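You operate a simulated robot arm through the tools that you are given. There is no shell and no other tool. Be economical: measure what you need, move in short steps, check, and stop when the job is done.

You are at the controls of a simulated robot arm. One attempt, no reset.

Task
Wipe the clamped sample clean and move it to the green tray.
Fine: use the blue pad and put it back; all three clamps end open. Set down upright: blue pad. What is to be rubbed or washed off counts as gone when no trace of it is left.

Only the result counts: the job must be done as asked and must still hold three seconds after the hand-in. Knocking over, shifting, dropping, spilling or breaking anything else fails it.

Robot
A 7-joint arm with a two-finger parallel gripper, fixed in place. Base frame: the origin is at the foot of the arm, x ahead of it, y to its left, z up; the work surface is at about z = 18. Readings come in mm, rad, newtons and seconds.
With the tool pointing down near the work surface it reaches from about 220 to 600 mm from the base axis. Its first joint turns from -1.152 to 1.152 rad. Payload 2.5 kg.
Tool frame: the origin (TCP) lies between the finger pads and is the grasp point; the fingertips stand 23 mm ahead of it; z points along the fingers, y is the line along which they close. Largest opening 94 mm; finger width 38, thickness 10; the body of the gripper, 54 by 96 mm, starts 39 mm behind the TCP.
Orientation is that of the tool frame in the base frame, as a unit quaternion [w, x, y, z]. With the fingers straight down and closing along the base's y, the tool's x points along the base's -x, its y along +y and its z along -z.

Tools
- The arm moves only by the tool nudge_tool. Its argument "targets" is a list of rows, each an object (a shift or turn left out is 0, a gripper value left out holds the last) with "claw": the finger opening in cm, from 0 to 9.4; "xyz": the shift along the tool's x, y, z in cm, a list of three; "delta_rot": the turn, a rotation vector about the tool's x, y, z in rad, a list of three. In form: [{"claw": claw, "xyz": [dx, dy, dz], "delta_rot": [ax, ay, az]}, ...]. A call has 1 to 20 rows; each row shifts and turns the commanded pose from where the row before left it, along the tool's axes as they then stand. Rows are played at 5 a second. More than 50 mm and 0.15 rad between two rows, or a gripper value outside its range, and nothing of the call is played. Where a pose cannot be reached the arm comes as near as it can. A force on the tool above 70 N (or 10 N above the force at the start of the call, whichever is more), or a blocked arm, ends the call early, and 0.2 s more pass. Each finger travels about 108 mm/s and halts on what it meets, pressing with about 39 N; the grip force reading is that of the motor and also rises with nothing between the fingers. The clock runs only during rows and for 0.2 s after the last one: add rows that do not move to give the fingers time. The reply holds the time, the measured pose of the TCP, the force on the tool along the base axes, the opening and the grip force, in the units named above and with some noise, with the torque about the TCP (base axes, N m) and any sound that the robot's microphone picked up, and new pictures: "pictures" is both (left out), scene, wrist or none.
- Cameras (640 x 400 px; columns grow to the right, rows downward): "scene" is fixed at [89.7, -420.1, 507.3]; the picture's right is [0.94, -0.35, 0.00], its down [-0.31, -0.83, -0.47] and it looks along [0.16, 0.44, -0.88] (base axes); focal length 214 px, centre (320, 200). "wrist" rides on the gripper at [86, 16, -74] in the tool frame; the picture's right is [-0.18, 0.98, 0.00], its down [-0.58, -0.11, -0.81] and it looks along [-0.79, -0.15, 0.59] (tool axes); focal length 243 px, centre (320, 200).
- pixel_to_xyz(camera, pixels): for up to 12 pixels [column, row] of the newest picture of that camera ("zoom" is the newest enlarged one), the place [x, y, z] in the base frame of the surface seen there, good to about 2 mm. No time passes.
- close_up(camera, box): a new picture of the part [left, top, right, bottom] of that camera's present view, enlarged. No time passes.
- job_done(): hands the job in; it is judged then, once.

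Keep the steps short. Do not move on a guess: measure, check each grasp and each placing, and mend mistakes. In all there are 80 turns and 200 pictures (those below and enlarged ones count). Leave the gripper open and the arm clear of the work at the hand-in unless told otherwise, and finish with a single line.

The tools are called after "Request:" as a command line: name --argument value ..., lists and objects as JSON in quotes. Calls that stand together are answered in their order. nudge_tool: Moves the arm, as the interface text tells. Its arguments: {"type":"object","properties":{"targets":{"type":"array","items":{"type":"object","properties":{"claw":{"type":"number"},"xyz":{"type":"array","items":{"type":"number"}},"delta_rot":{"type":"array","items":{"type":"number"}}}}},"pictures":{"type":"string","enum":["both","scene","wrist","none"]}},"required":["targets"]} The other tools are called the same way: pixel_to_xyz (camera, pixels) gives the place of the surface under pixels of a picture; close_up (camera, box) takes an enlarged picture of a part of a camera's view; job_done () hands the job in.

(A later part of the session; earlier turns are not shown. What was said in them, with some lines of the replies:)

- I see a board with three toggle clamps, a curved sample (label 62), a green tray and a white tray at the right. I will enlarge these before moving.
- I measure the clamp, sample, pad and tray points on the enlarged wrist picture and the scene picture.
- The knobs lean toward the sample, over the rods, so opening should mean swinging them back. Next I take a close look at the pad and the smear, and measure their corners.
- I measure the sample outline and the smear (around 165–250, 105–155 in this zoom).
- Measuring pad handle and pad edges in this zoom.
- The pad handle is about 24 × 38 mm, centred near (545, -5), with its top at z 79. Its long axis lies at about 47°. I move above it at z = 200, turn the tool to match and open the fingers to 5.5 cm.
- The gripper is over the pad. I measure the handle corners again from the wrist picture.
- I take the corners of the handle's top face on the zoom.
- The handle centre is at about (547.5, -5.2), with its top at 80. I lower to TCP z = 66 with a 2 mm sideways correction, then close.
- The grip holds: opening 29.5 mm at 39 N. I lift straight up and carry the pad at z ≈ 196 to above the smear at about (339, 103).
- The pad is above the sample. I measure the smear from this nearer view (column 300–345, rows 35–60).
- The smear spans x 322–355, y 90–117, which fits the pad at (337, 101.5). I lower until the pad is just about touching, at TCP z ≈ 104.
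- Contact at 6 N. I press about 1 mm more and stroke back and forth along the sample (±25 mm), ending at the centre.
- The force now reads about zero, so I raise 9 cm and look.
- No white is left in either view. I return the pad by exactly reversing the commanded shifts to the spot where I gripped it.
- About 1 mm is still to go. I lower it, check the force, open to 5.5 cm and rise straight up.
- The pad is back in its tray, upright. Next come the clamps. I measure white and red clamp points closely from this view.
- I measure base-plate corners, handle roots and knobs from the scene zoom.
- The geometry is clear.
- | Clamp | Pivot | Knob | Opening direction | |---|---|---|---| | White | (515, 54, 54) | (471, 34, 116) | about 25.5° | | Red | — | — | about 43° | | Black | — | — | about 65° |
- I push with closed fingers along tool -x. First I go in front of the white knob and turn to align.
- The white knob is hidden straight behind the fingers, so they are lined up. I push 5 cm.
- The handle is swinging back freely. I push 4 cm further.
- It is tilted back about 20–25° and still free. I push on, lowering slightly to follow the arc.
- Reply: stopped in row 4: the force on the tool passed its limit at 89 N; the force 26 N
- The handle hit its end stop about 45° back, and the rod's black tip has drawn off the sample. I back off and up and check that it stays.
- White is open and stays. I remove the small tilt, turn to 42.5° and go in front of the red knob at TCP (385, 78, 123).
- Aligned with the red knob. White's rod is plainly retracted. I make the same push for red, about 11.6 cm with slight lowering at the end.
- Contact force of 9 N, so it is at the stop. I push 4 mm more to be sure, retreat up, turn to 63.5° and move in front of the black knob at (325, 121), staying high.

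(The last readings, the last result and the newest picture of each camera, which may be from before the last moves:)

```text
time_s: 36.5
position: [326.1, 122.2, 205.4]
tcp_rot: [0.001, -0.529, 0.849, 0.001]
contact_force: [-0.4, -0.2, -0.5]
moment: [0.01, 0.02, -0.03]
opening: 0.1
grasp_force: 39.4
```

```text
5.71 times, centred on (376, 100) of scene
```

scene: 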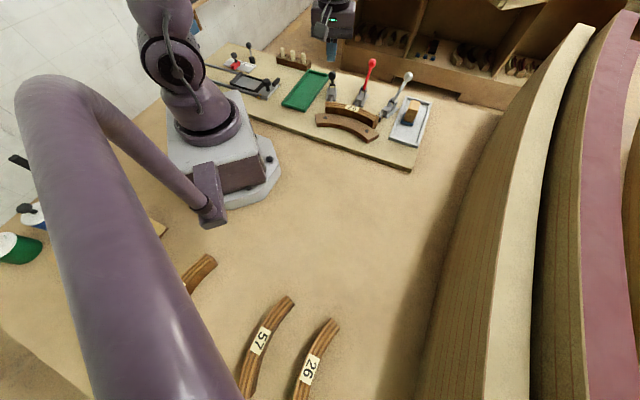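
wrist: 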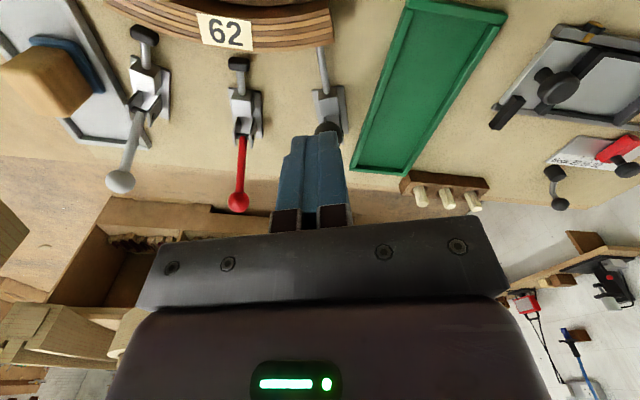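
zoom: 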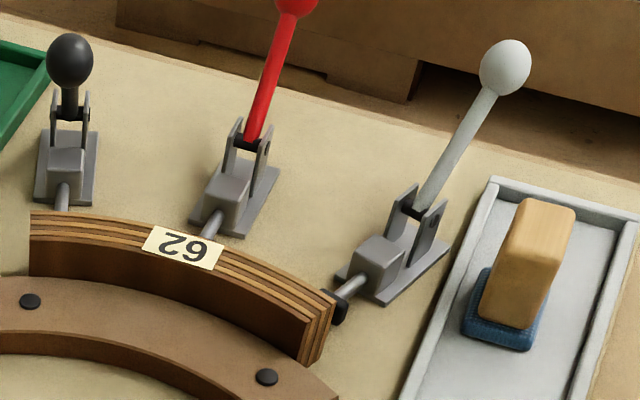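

Red is open. Now black: I lower to z 123 and push the same way.

Request:
nudge_tool --targets '[{"xyz": [0, 0, 2.7]}, {"xyz": [0, 0, 2.7]}, {"xyz": [0, 0, 2.7]}, {}, {"xyz": [-1, 0, 0]}, {"xyz": [-1, 0, 0]}, {"xyz": [-1, 0, 0]}, {"xyz": [-1, 0, 0]}, {"xyz": [-1, 0, 0]}, {"xyz": [-1, 0, 0]}, {"xyz": [-1, 0, 0]}, {"xyz": [-1, 0, 0]}, {"xyz": [-1, 0, 0]}, {"xyz": [-1, 0, 0.3]}, {"xyz": [-0.9, 0, 0.4]}, {"xyz": [-0.6, 0, 0.2]}, {}]'

Request:
close_up --camera "scene" --box '[290, 55, 402, 125]'

```text
time_s: 40.1
position: [375.1, 223.0, 113.4]
tcp_rot: [-0.004, -0.529, 0.848, -0.001]
contact_force: [-19.9, -20.7, 30.5]
moment: [-0.07, -0.04, 0.36]
opening: 0.2
grasp_force: 39.0
```

scene: 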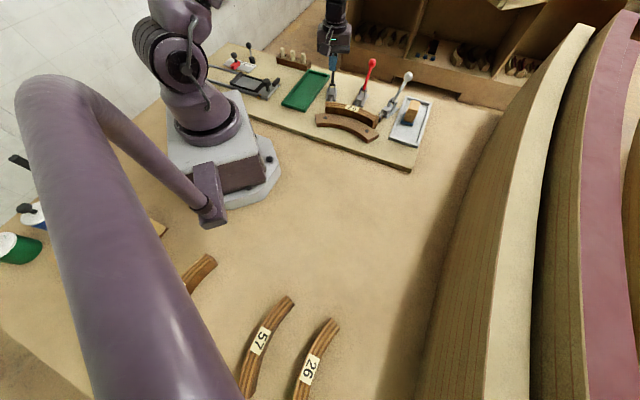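
wrist: 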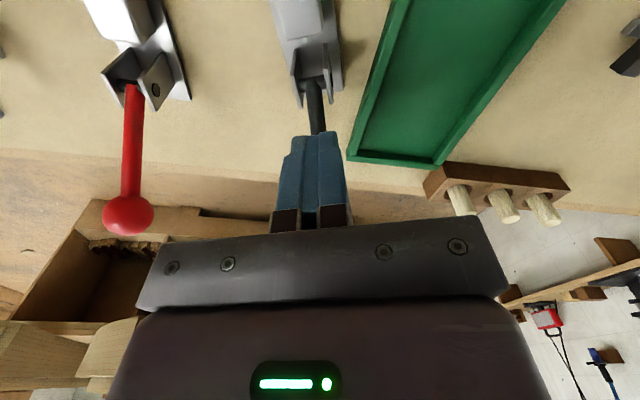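

```text
5.71 times, centred on (346, 90) of scene
```

zoom: 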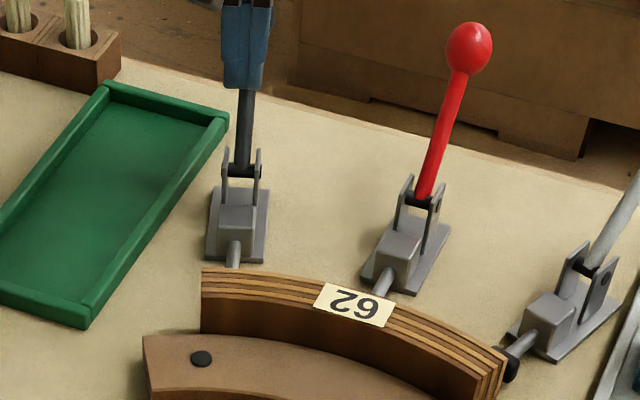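

Black is at its stop too. I retreat up, then swing to yaw -46° above the sample with the fingers open and look.

Request:
nudge_tool --targets '[{"xyz": [1.4, 0, 0]}, {"xyz": [2, 0, -1]}, {"xyz": [1, 0, -4]}, {"xyz": [0, 0, -4]}, {}]'

Request:
close_up --camera "scene" --box '[310, 75, 390, 125]'

Request:
close_up --camera "wrist" --box '[80, 0, 400, 200]'

```text
time_s: 41.3
position: [358.5, 187.4, 204.3]
tcp_rot: [0.0, -0.529, 0.848, -0.001]
contact_force: [0.0, -0.8, -0.3]
moment: [0.0, 0.02, -0.02]
opening: 0.1
grasp_force: 38.6
```

scene: 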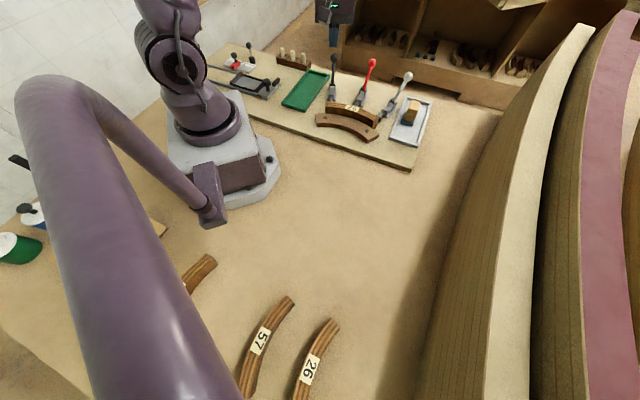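
wrist: 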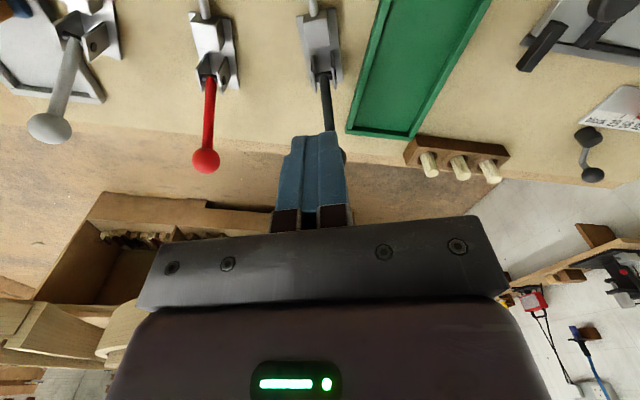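

```text
8.00 times, centred on (350, 100) of scene
```

zoom: 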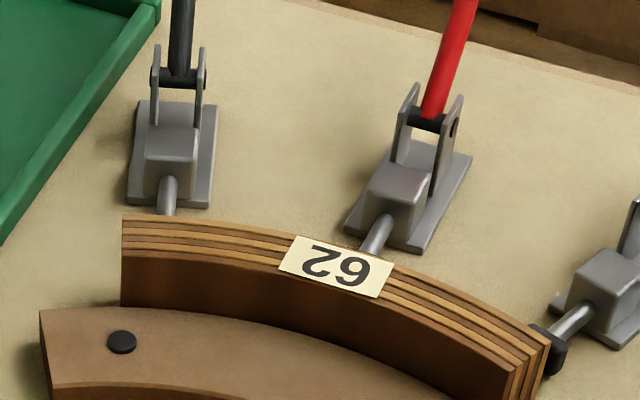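

```text
2.00 times, centred on (240, 100) of wrist
```

zoom: 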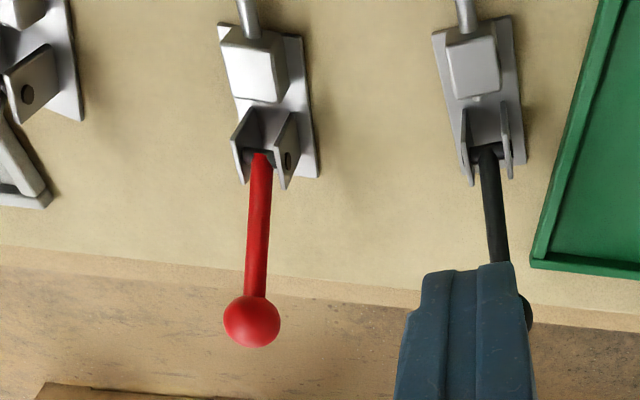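

I move above the sample's middle at (379, 71), turning by -110° with the claw at 4.4 cm, staying at z 204.

Request:
nudge_tool --targets '[{"xyz": [2.385, -1.745, 0]}, {"xyz": [2.385, -1.745, 0]}, {"xyz": [2.385, -1.745, 0]}, {"xyz": [2.385, -1.745, 0]}, {"claw": 4.4, "delta_rot": [0, 0, 0.1474]}, {"delta_rot": [0, 0, 0.1474]}, {"delta_rot": [0, 0, 0.1474]}, {"delta_rot": [0, 0, 0.1474]}, {"delta_rot": [0, 0, 0.1474]}, {"delta_rot": [0, 0, 0.1474]}, {"delta_rot": [0, 0, 0.1474]}, {"delta_rot": [0, 0, 0.1474]}, {"delta_rot": [0, 0, 0.1474]}, {"delta_rot": [0, 0, 0.1474]}, {"delta_rot": [0, 0, 0.1474]}, {"delta_rot": [0, 0, 0.1474]}, {"delta_rot": [0, 0, 0.1474]}, {}]'

Request:
close_up --camera "wrist" --box '[160, 0, 480, 200]'

```text
time_s: 45.1
position: [379.0, 68.4, 204.7]
tcp_rot: [0.0, 0.391, 0.92, 0.0]
contact_force: [-0.5, -1.0, 0.3]
moment: [0.0, -0.01, -0.03]
opening: 43.9
grasp_force: 0.0
```

scene: 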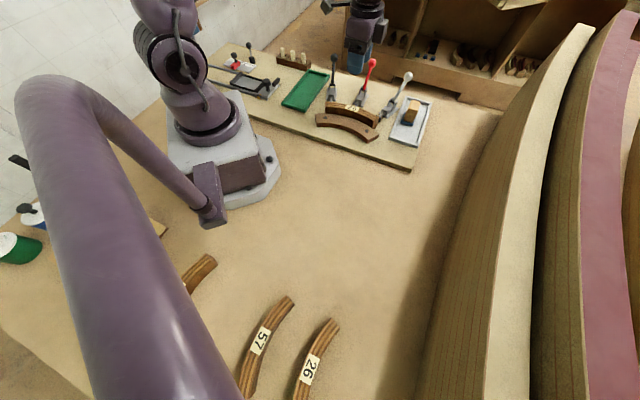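
wrist: 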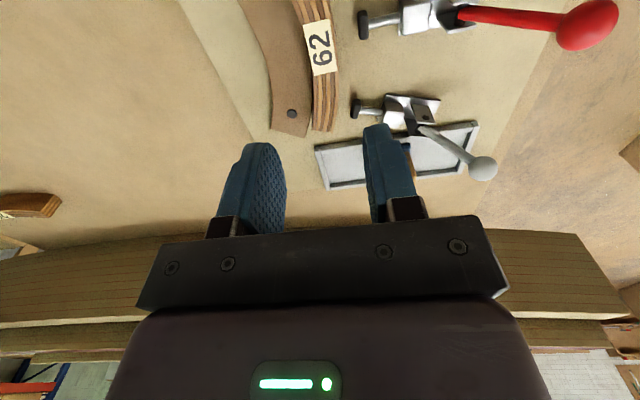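

```text
2.00 times, centred on (320, 100) of wrist
```

zoom: 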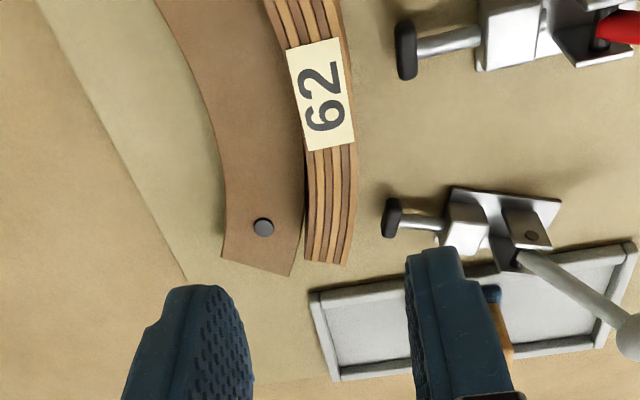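

The rods are clear of the sample. I measure the gap, the label corners, both sample edges and the anvil edge.

Request:
pixel_to_xyz --camera "zoom" --pixels '[[406, 30], [404, 70], [337, 45], [286, 52], [305, 148], [353, 140], [308, 255], [345, 260], [300, 200], [390, 215], [265, 5], [338, 5]]'

Request:
pixel_to_xyz --camera "scene" --pixels '[[309, 71], [325, 77], [284, 103], [302, 108], [306, 73], [323, 78], [266, 87], [250, 47], [290, 53]]'

Request:
close_up --camera "scene" --box '[270, 55, 350, 120]'

```text
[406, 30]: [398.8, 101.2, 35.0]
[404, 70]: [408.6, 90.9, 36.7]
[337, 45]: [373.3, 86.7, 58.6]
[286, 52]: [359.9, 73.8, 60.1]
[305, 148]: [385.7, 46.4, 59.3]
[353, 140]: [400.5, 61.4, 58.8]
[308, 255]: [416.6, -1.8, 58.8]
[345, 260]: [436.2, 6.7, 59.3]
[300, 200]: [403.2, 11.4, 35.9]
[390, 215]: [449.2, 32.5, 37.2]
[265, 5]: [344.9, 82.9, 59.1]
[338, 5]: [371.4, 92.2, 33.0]
```

```text
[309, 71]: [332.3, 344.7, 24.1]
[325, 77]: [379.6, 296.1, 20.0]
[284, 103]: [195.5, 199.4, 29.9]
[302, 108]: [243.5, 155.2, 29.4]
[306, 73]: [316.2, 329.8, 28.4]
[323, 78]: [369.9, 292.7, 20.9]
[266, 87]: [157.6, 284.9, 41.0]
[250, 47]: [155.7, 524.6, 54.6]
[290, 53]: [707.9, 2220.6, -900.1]
```

```text
6.15 times, centred on (310, 88) of scene
```

zoom: 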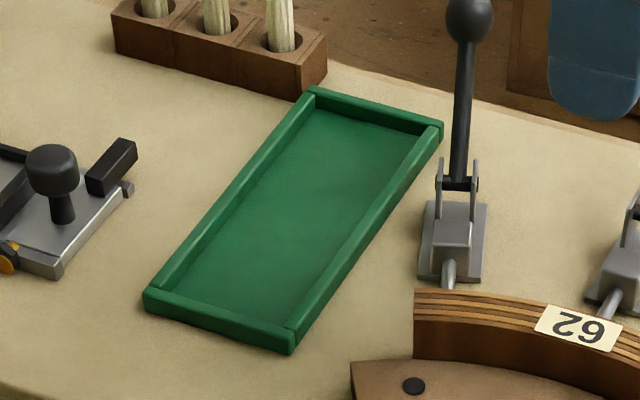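

The label is centred at (380, 67.5) with its normal at 44.5°, and the red rod tip is 25 mm clear. With the claw at 3.6 cm the fingers fit between the tip and the sample. I lower to TCP z 64 (tips at 41, above the anvil's 36).

Request:
nudge_tool --targets '[{"claw": 3.6, "xyz": [0, 0, 2.8]}, {"xyz": [0, 0, 2.8]}, {"xyz": [0, 0, 2.8]}, {"xyz": [0, 0, 2.8]}, {"xyz": [0, 0, 1.8]}, {"xyz": [0, 0, 1.05]}, {}]'

Request:
close_up --camera "wrist" --box '[160, 50, 480, 250]'

```text
time_s: 46.7
position: [378.8, 67.6, 63.9]
tcp_rot: [0.001, 0.391, 0.92, -0.001]
contact_force: [0.2, -0.4, -0.1]
moment: [0.0, 0.02, -0.03]
opening: 36.0
grasp_force: 0.0
```

scene: 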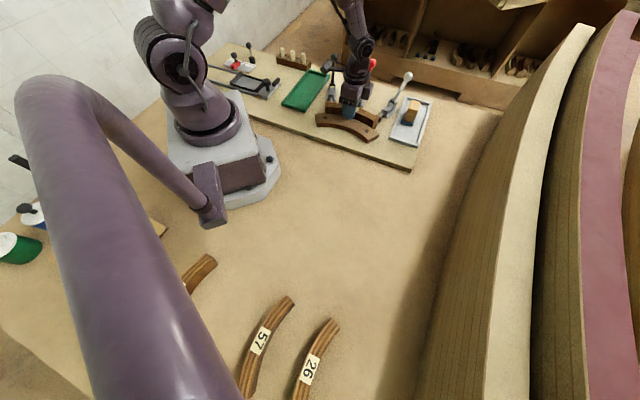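
wrist: 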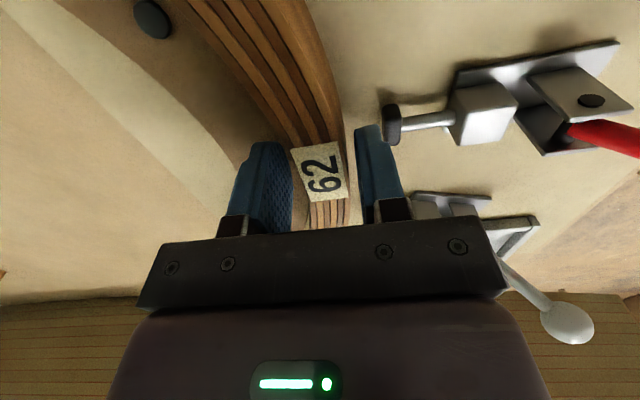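

```text
2.00 times, centred on (320, 150) of wrist
```

zoom: 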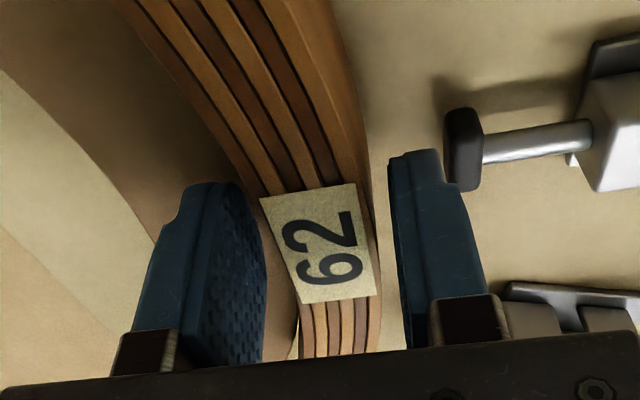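

The fingers straddle the sample without touching the rod tip. I close and check.

Request:
nudge_tool --targets '[{"claw": 2.5}, {"claw": 1.2}, {}, {}, {}]' --pictures "wrist"

```text
time_s: 47.9
position: [378.9, 69.7, 63.9]
tcp_rot: [0.002, 0.389, 0.921, 0.001]
contact_force: [11.0, 5.0, -0.7]
moment: [0.19, -0.32, 0.78]
opening: 24.3
grasp_force: 38.7
```

wrist: 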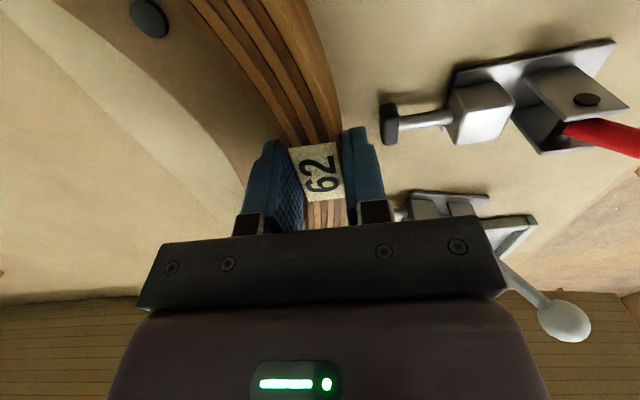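

The grip holds at 24 mm, but about 12 N presses the sample into the anvil. I shift 1.5 mm outward (+y tool) to relieve it.

Request:
nudge_tool --targets '[{"xyz": [0, 0.15, 0]}, {}, {}]' --pictures "none"

```text
time_s: 48.7
position: [379.3, 69.8, 64.5]
tcp_rot: [0.0, 0.391, 0.92, -0.001]
contact_force: [6.8, 1.1, 1.7]
moment: [-0.2, -0.33, 0.5]
opening: 24.3
grasp_force: 39.1
```

Down to about 7 N; one more 1.5 mm shift.

Request:
nudge_tool --targets '[{"xyz": [0, 0.15, 0]}, {}, {}]' --pictures "none"

```text
time_s: 49.5
position: [381.6, 70.7, 63.6]
tcp_rot: [0.0, 0.39, 0.921, -0.001]
contact_force: [-0.8, -3.3, 5.8]
moment: [-0.3, -0.21, -0.11]
opening: 24.1
grasp_force: 39.1
```

The sample is free of side load. I lift gently to z ≈ 204 and look.

Request:
nudge_tool --targets '[{"xyz": [0, 0, -0.5]}, {"xyz": [0, 0, -1.5]}, {"xyz": [0, 0, -3]}, {"xyz": [0, 0, -3]}, {"xyz": [0, 0, -3]}, {"xyz": [0, 0, -3]}, {}]'

Request:
close_up --camera "scene" --box '[280, 20, 440, 140]'

Request:
close_up --camera "wrist" --box '[160, 0, 480, 200]'

```text
time_s: 51.1
position: [380.7, 71.8, 203.1]
tcp_rot: [0.0, 0.39, 0.921, 0.0]
contact_force: [-0.9, -0.1, -0.7]
moment: [-0.03, -0.01, 0.0]
opening: 24.1
grasp_force: 38.7
```

scene: 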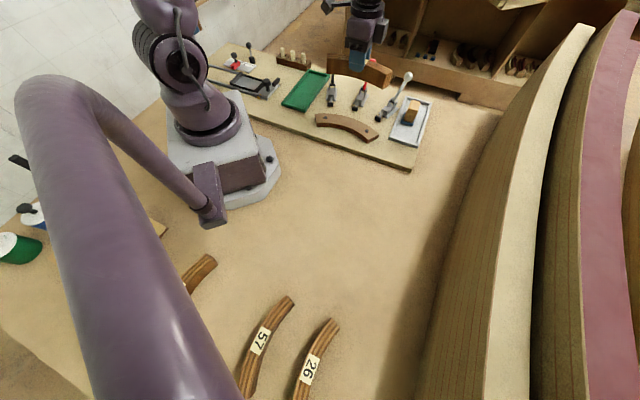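
wrist: 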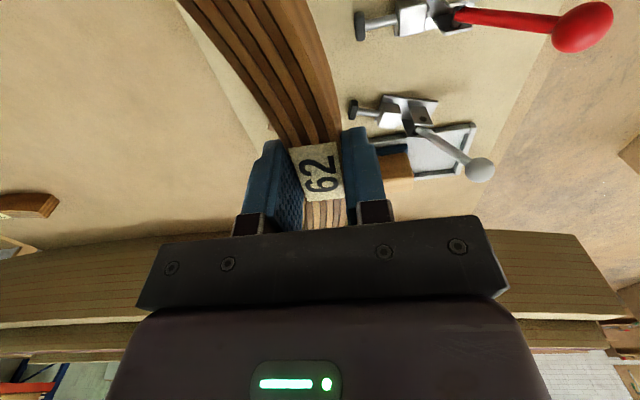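

```text
3.33 times, centred on (360, 80) of scene
```

zoom: 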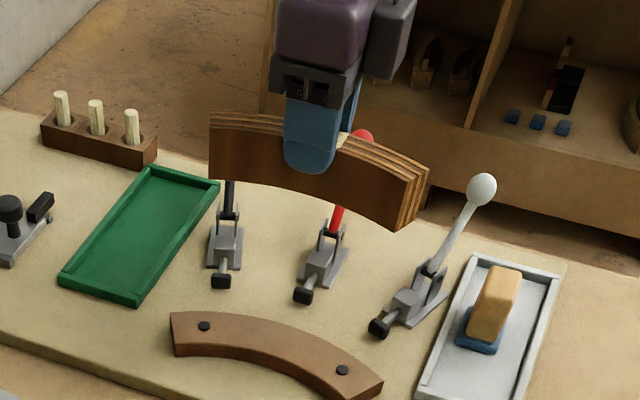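

```text
2.00 times, centred on (320, 100) of wrist
```

zoom: 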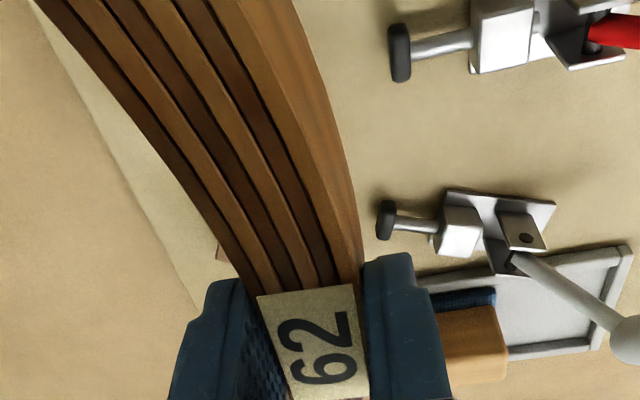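

The sample is held level and all three rods are drawn back. I now measure the tray's inside precisely.

Request:
close_up --camera "scene" --box '[276, 64, 336, 114]'

```text
8.00 times, centred on (306, 89) of scene
```

zoom: 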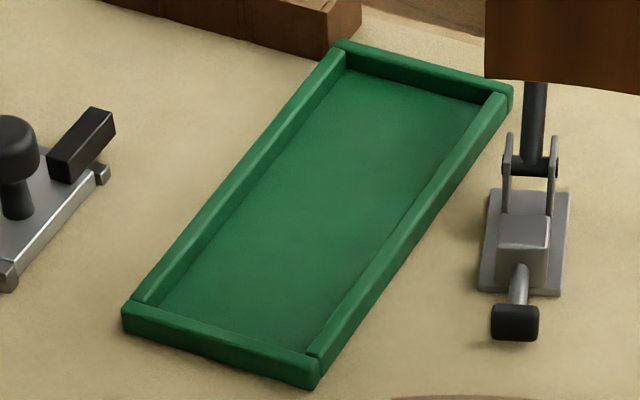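

I pick rim corners (inner and outer) and floor points.

Request:
pixel_to_xyz --camera "zoom" --pixels '[[126, 303], [316, 360], [342, 42], [508, 88], [148, 300], [308, 350], [345, 58], [484, 98], [320, 200], [200, 290], [400, 110], [15, 130]]'

Request:
pixel_to_xyz --camera "zoom" --pixels '[[240, 185], [400, 235], [85, 130], [300, 320], [350, 70], [270, 20]]'

```text
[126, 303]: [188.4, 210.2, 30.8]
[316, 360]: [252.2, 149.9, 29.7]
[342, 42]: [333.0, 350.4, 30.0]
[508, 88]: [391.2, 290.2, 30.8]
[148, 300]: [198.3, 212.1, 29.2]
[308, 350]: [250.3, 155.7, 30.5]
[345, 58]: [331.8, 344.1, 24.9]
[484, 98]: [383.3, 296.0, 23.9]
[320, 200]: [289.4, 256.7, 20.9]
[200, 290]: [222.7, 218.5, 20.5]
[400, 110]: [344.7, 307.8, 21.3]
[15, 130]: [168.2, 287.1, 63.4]
```

```text
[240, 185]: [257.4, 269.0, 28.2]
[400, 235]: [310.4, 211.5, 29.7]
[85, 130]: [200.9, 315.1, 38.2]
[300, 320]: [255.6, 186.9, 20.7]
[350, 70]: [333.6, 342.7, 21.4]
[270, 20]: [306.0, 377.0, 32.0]
```

The tray centre is (291, 250), its long axis 44.7°, floor z 20.7, inside about 184 × 70. I turn the sample by +90.7° up here, then carry it at z 203 to grip point (284.5, 257), which centres its footprint.

Request:
nudge_tool --targets '[{"delta_rot": [0, 0, -0.1439]}, {"delta_rot": [0, 0, -0.1439]}, {"delta_rot": [0, 0, -0.1439]}, {"delta_rot": [0, 0, -0.1439]}, {"delta_rot": [0, 0, -0.1439]}, {"delta_rot": [0, 0, -0.1439]}, {"delta_rot": [0, 0, -0.1439]}, {"delta_rot": [0, 0, -0.1439]}, {"delta_rot": [0, 0, -0.1439]}, {"delta_rot": [0, 0, -0.1439]}, {"delta_rot": [0, 0, -0.1439]}, {"xyz": [-1.04, 3.33, 0]}, {"xyz": [-1.04, 3.33, 0]}, {"xyz": [-1.04, 3.33, 0]}, {"xyz": [-1.04, 3.33, 0]}, {"xyz": [-1.04, 3.33, 0]}, {"xyz": [-1.04, 3.34, 0]}, {}]'

Request:
close_up --camera "wrist" --box '[160, 0, 480, 200]'

Request:
close_up --camera "scene" --box '[220, 10, 380, 130]'

```text
time_s: 54.9
position: [285.0, 258.7, 203.3]
tcp_rot: [0.0, -0.38, 0.925, 0.001]
contact_force: [0.4, -0.2, -0.9]
moment: [0.02, -0.02, 0.03]
opening: 24.2
grasp_force: 38.5
```

scene: 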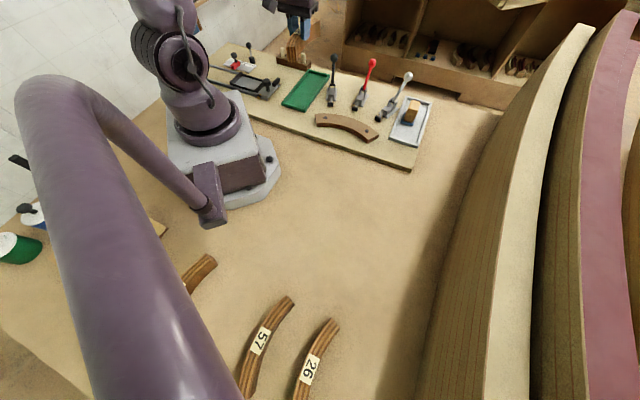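
wrist: 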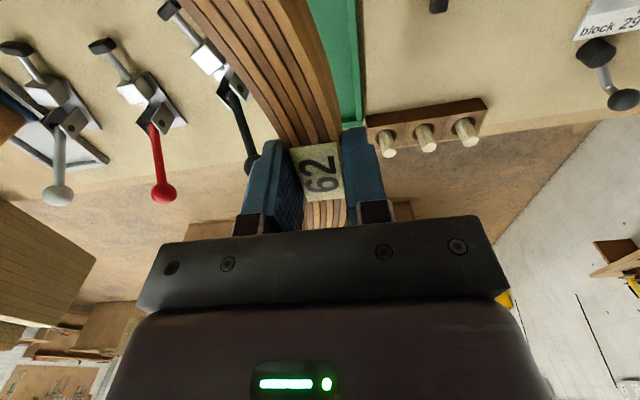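

```text
2.00 times, centred on (320, 100) of wrist
```

zoom: 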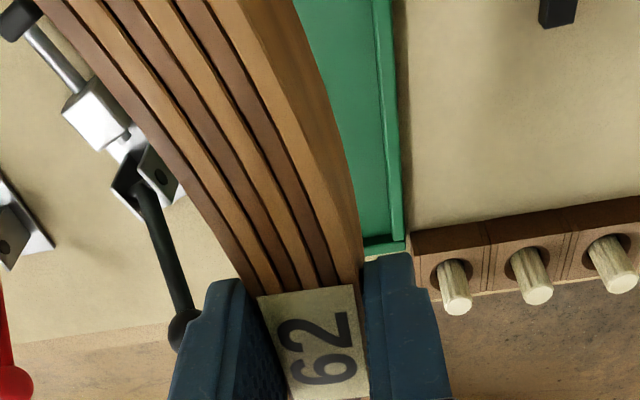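

```text
3.33 times, centred on (300, 70) of scene
```

zoom: 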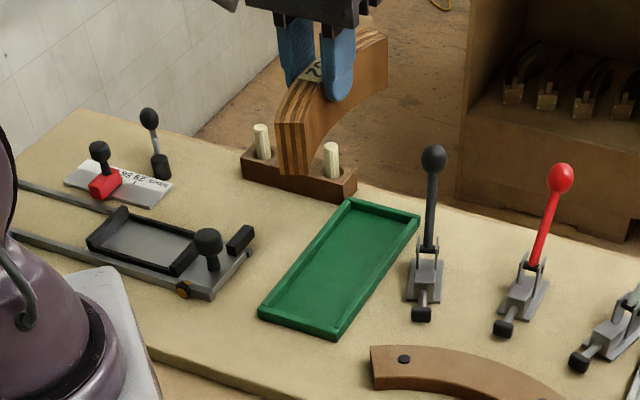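

Well placed. I lower until the sample's underside is just above the rim (TCP z ≈ 79) and check the fit.

Request:
nudge_tool --targets '[{"xyz": [0, 0, 3.2]}, {"xyz": [0, 0, 3.2]}, {"xyz": [0, 0, 3.2]}, {"xyz": [0, 0, 2.8]}, {}]'

Request:
close_up --camera "wrist" --box '[160, 0, 480, 200]'

Request:
close_up --camera "scene" --box '[270, 55, 350, 115]'

```text
time_s: 56.1
position: [284.1, 256.8, 79.8]
tcp_rot: [0.001, -0.381, 0.925, 0.0]
contact_force: [0.3, -0.4, -1.5]
moment: [0.0, -0.01, 0.01]
opening: 24.0
grasp_force: 39.4
```

scene: 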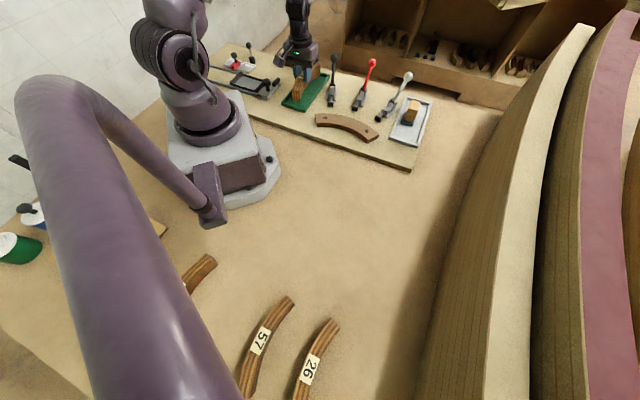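
wrist: 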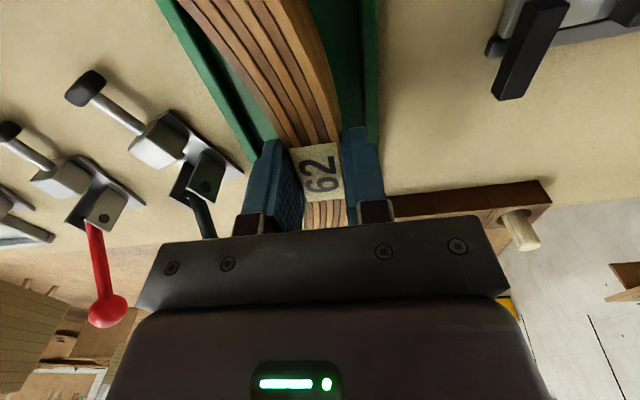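

```text
2.00 times, centred on (320, 100) of wrist
```

zoom: 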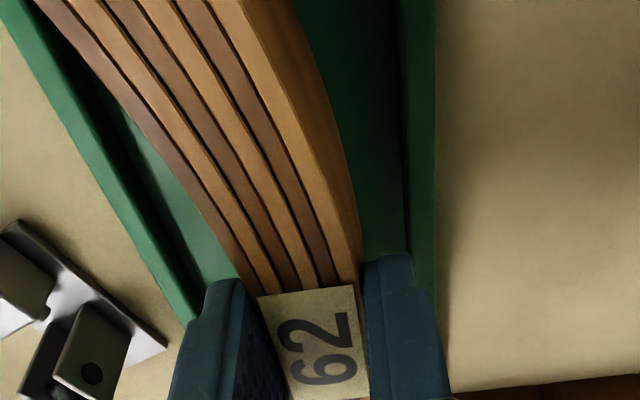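

```text
6.67 times, centred on (310, 85) of scene
```

zoom: 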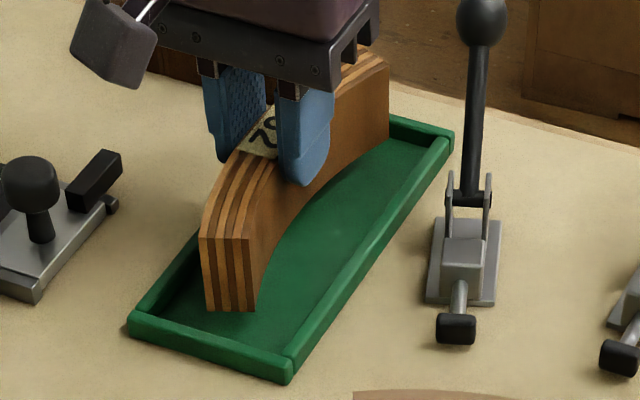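

I check the end clearances by measuring the sample's end corners against the tray.

Request:
pixel_to_xyz --camera "zoom" --pixels '[[204, 236], [250, 242], [385, 68], [204, 306], [252, 308], [365, 50]]'

```text
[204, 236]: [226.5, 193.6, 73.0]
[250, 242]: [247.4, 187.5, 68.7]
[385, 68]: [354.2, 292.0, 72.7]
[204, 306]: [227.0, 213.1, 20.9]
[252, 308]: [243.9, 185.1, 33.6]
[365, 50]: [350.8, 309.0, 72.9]
```

Ends lie at -85.5 and +84 along the tray (inside ±92), and across about -14…+19 (inside ±35). It fits, so I lower to near the floor.

Request:
nudge_tool --targets '[{"xyz": [0, 0, 0.8]}, {"xyz": [0, 0, 0.4]}, {"xyz": [0, 0, 0.1]}, {}]' --pictures "none"

```text
time_s: 57.1
position: [283.8, 256.9, 67.1]
tcp_rot: [0.0, -0.38, 0.925, 0.0]
contact_force: [0.2, 0.5, -0.4]
moment: [0.01, 0.01, -0.02]
opening: 23.9
grasp_force: 39.2
```

No contact yet; I lower 1 mm at a time.

Request:
nudge_tool --targets '[{"xyz": [0, 0, 0.1]}, {}, {}]' --pictures "none"

Request:
nudge_tool --targets '[{"xyz": [0, 0, 0.1]}, {}, {}]' --pictures "none"

```text
time_s: 57.9
position: [283.9, 257.6, 66.9]
tcp_rot: [0.0, -0.381, 0.925, 0.0]
contact_force: [-6.0, -6.3, 22.9]
moment: [-0.27, 0.26, 0.0]
opening: 24.3
grasp_force: 39.2
```

```text
time_s: 58.7
position: [285.1, 257.1, 66.6]
tcp_rot: [0.0, -0.38, 0.925, 0.0]
contact_force: [-15.6, -13.5, 52.4]
moment: [-0.21, 0.14, -0.09]
opening: 24.2
grasp_force: 39.0
```

It is on the floor and pressing 52 N. I ease up 1.5 mm, release, check, and rise.

Request:
nudge_tool --targets '[{"xyz": [0, 0, -0.15]}, {}, {}]' --pictures "none"

Request:
nudge_tool --targets '[{"claw": 3.0}, {"claw": 3.8}, {}, {}]'

```text
time_s: 59.5
position: [284.0, 257.8, 66.9]
tcp_rot: [0.001, -0.381, 0.925, 0.0]
contact_force: [-3.8, -3.1, 16.9]
moment: [-0.18, 0.16, -0.05]
opening: 24.4
grasp_force: 38.8
```

```text
time_s: 60.5
position: [285.8, 257.5, 66.6]
tcp_rot: [0.0, -0.38, 0.925, 0.0]
contact_force: [0.1, -0.1, -0.7]
moment: [0.02, -0.03, 0.01]
opening: 37.7
grasp_force: 0.0
```

scene: 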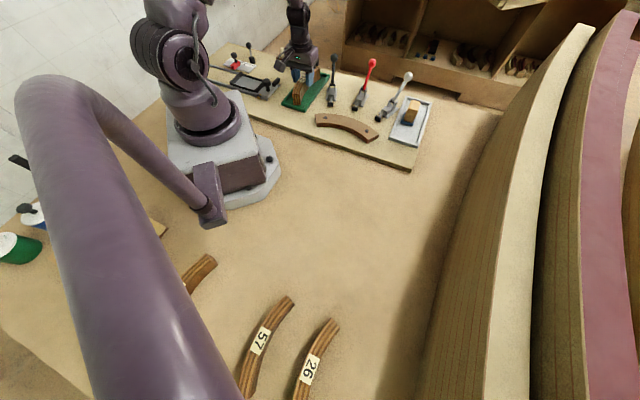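
wrist: 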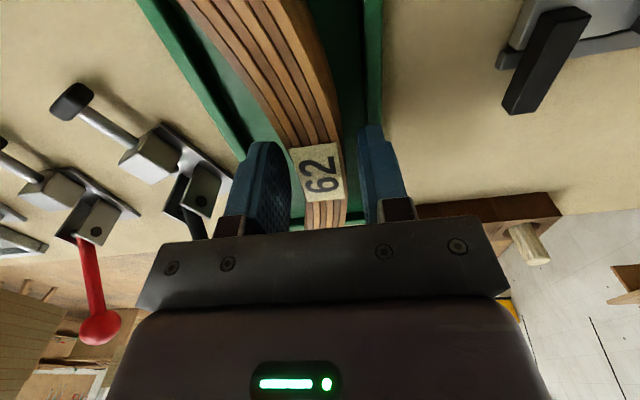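

Released, and the sample stands in the tray. I rise straight up to z ≈ 250 and check everything.

Request:
nudge_tool --targets '[{"xyz": [0, 0, -2]}, {"xyz": [0, 0, -3.5]}, {"xyz": [0, 0, -4]}, {"xyz": [0, 0, -4.5]}, {"xyz": [0, 0, -4.5]}, {"claw": 8}, {}]'

Request:
close_up --camera "scene" --box '[220, 30, 440, 150]'

Request:
close_up --camera "scene" --box '[270, 60, 350, 120]'

```text
time_s: 62.1
position: [284.6, 258.6, 251.3]
tcp_rot: [0.0, -0.381, 0.925, 0.001]
contact_force: [0.1, -0.5, -0.5]
moment: [0.0, -0.01, -0.02]
opening: 80.1
grasp_force: 0.1
```

scene: 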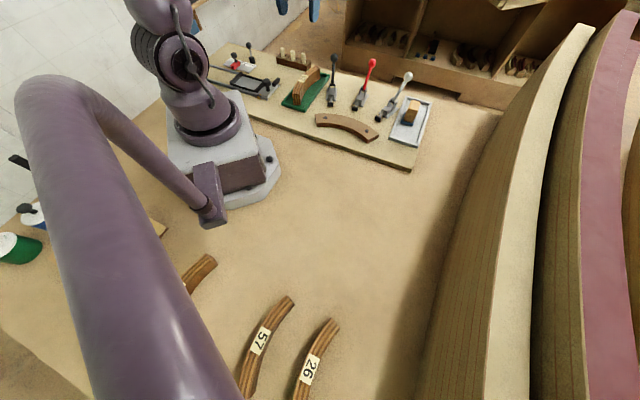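
wrist: 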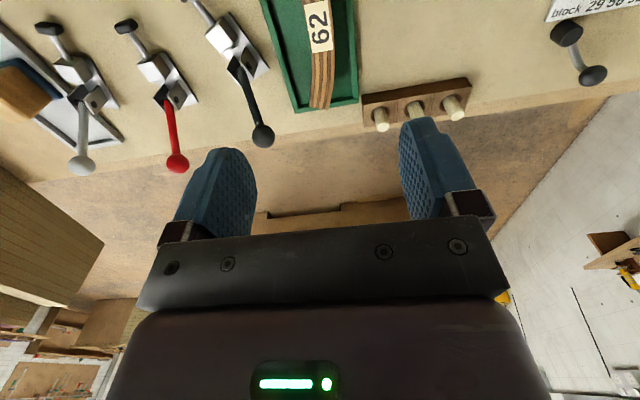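

```text
2.91 times, centred on (330, 90) of scene
```

zoom: 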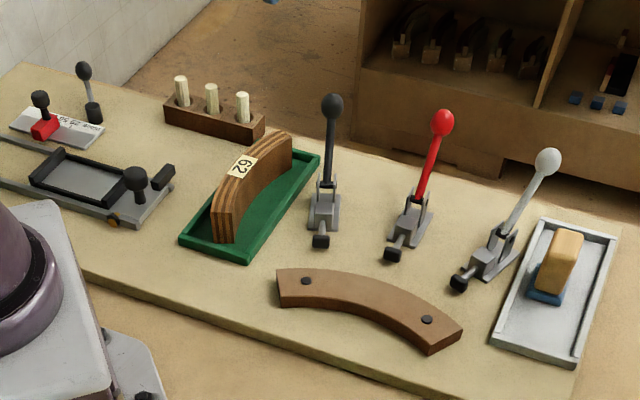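

```text
6.67 times, centred on (310, 90) of scene
```

zoom: 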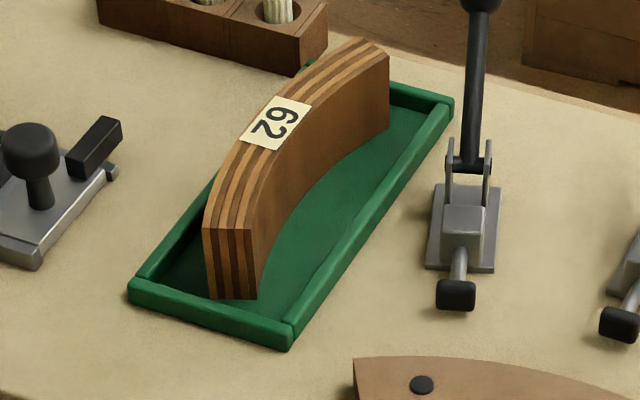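

The sample is clean and upright inside the green tray. The pad is back upright in its tray, all three clamps are open, and the gripper is open and clear. I hand in.

Request:
job_done

```text
The job is handed in.
```

Sample 62 has been wiped clean with the blue pad and stands in the green tray; the pad is back upright in its own tray, and all three clamps are open.
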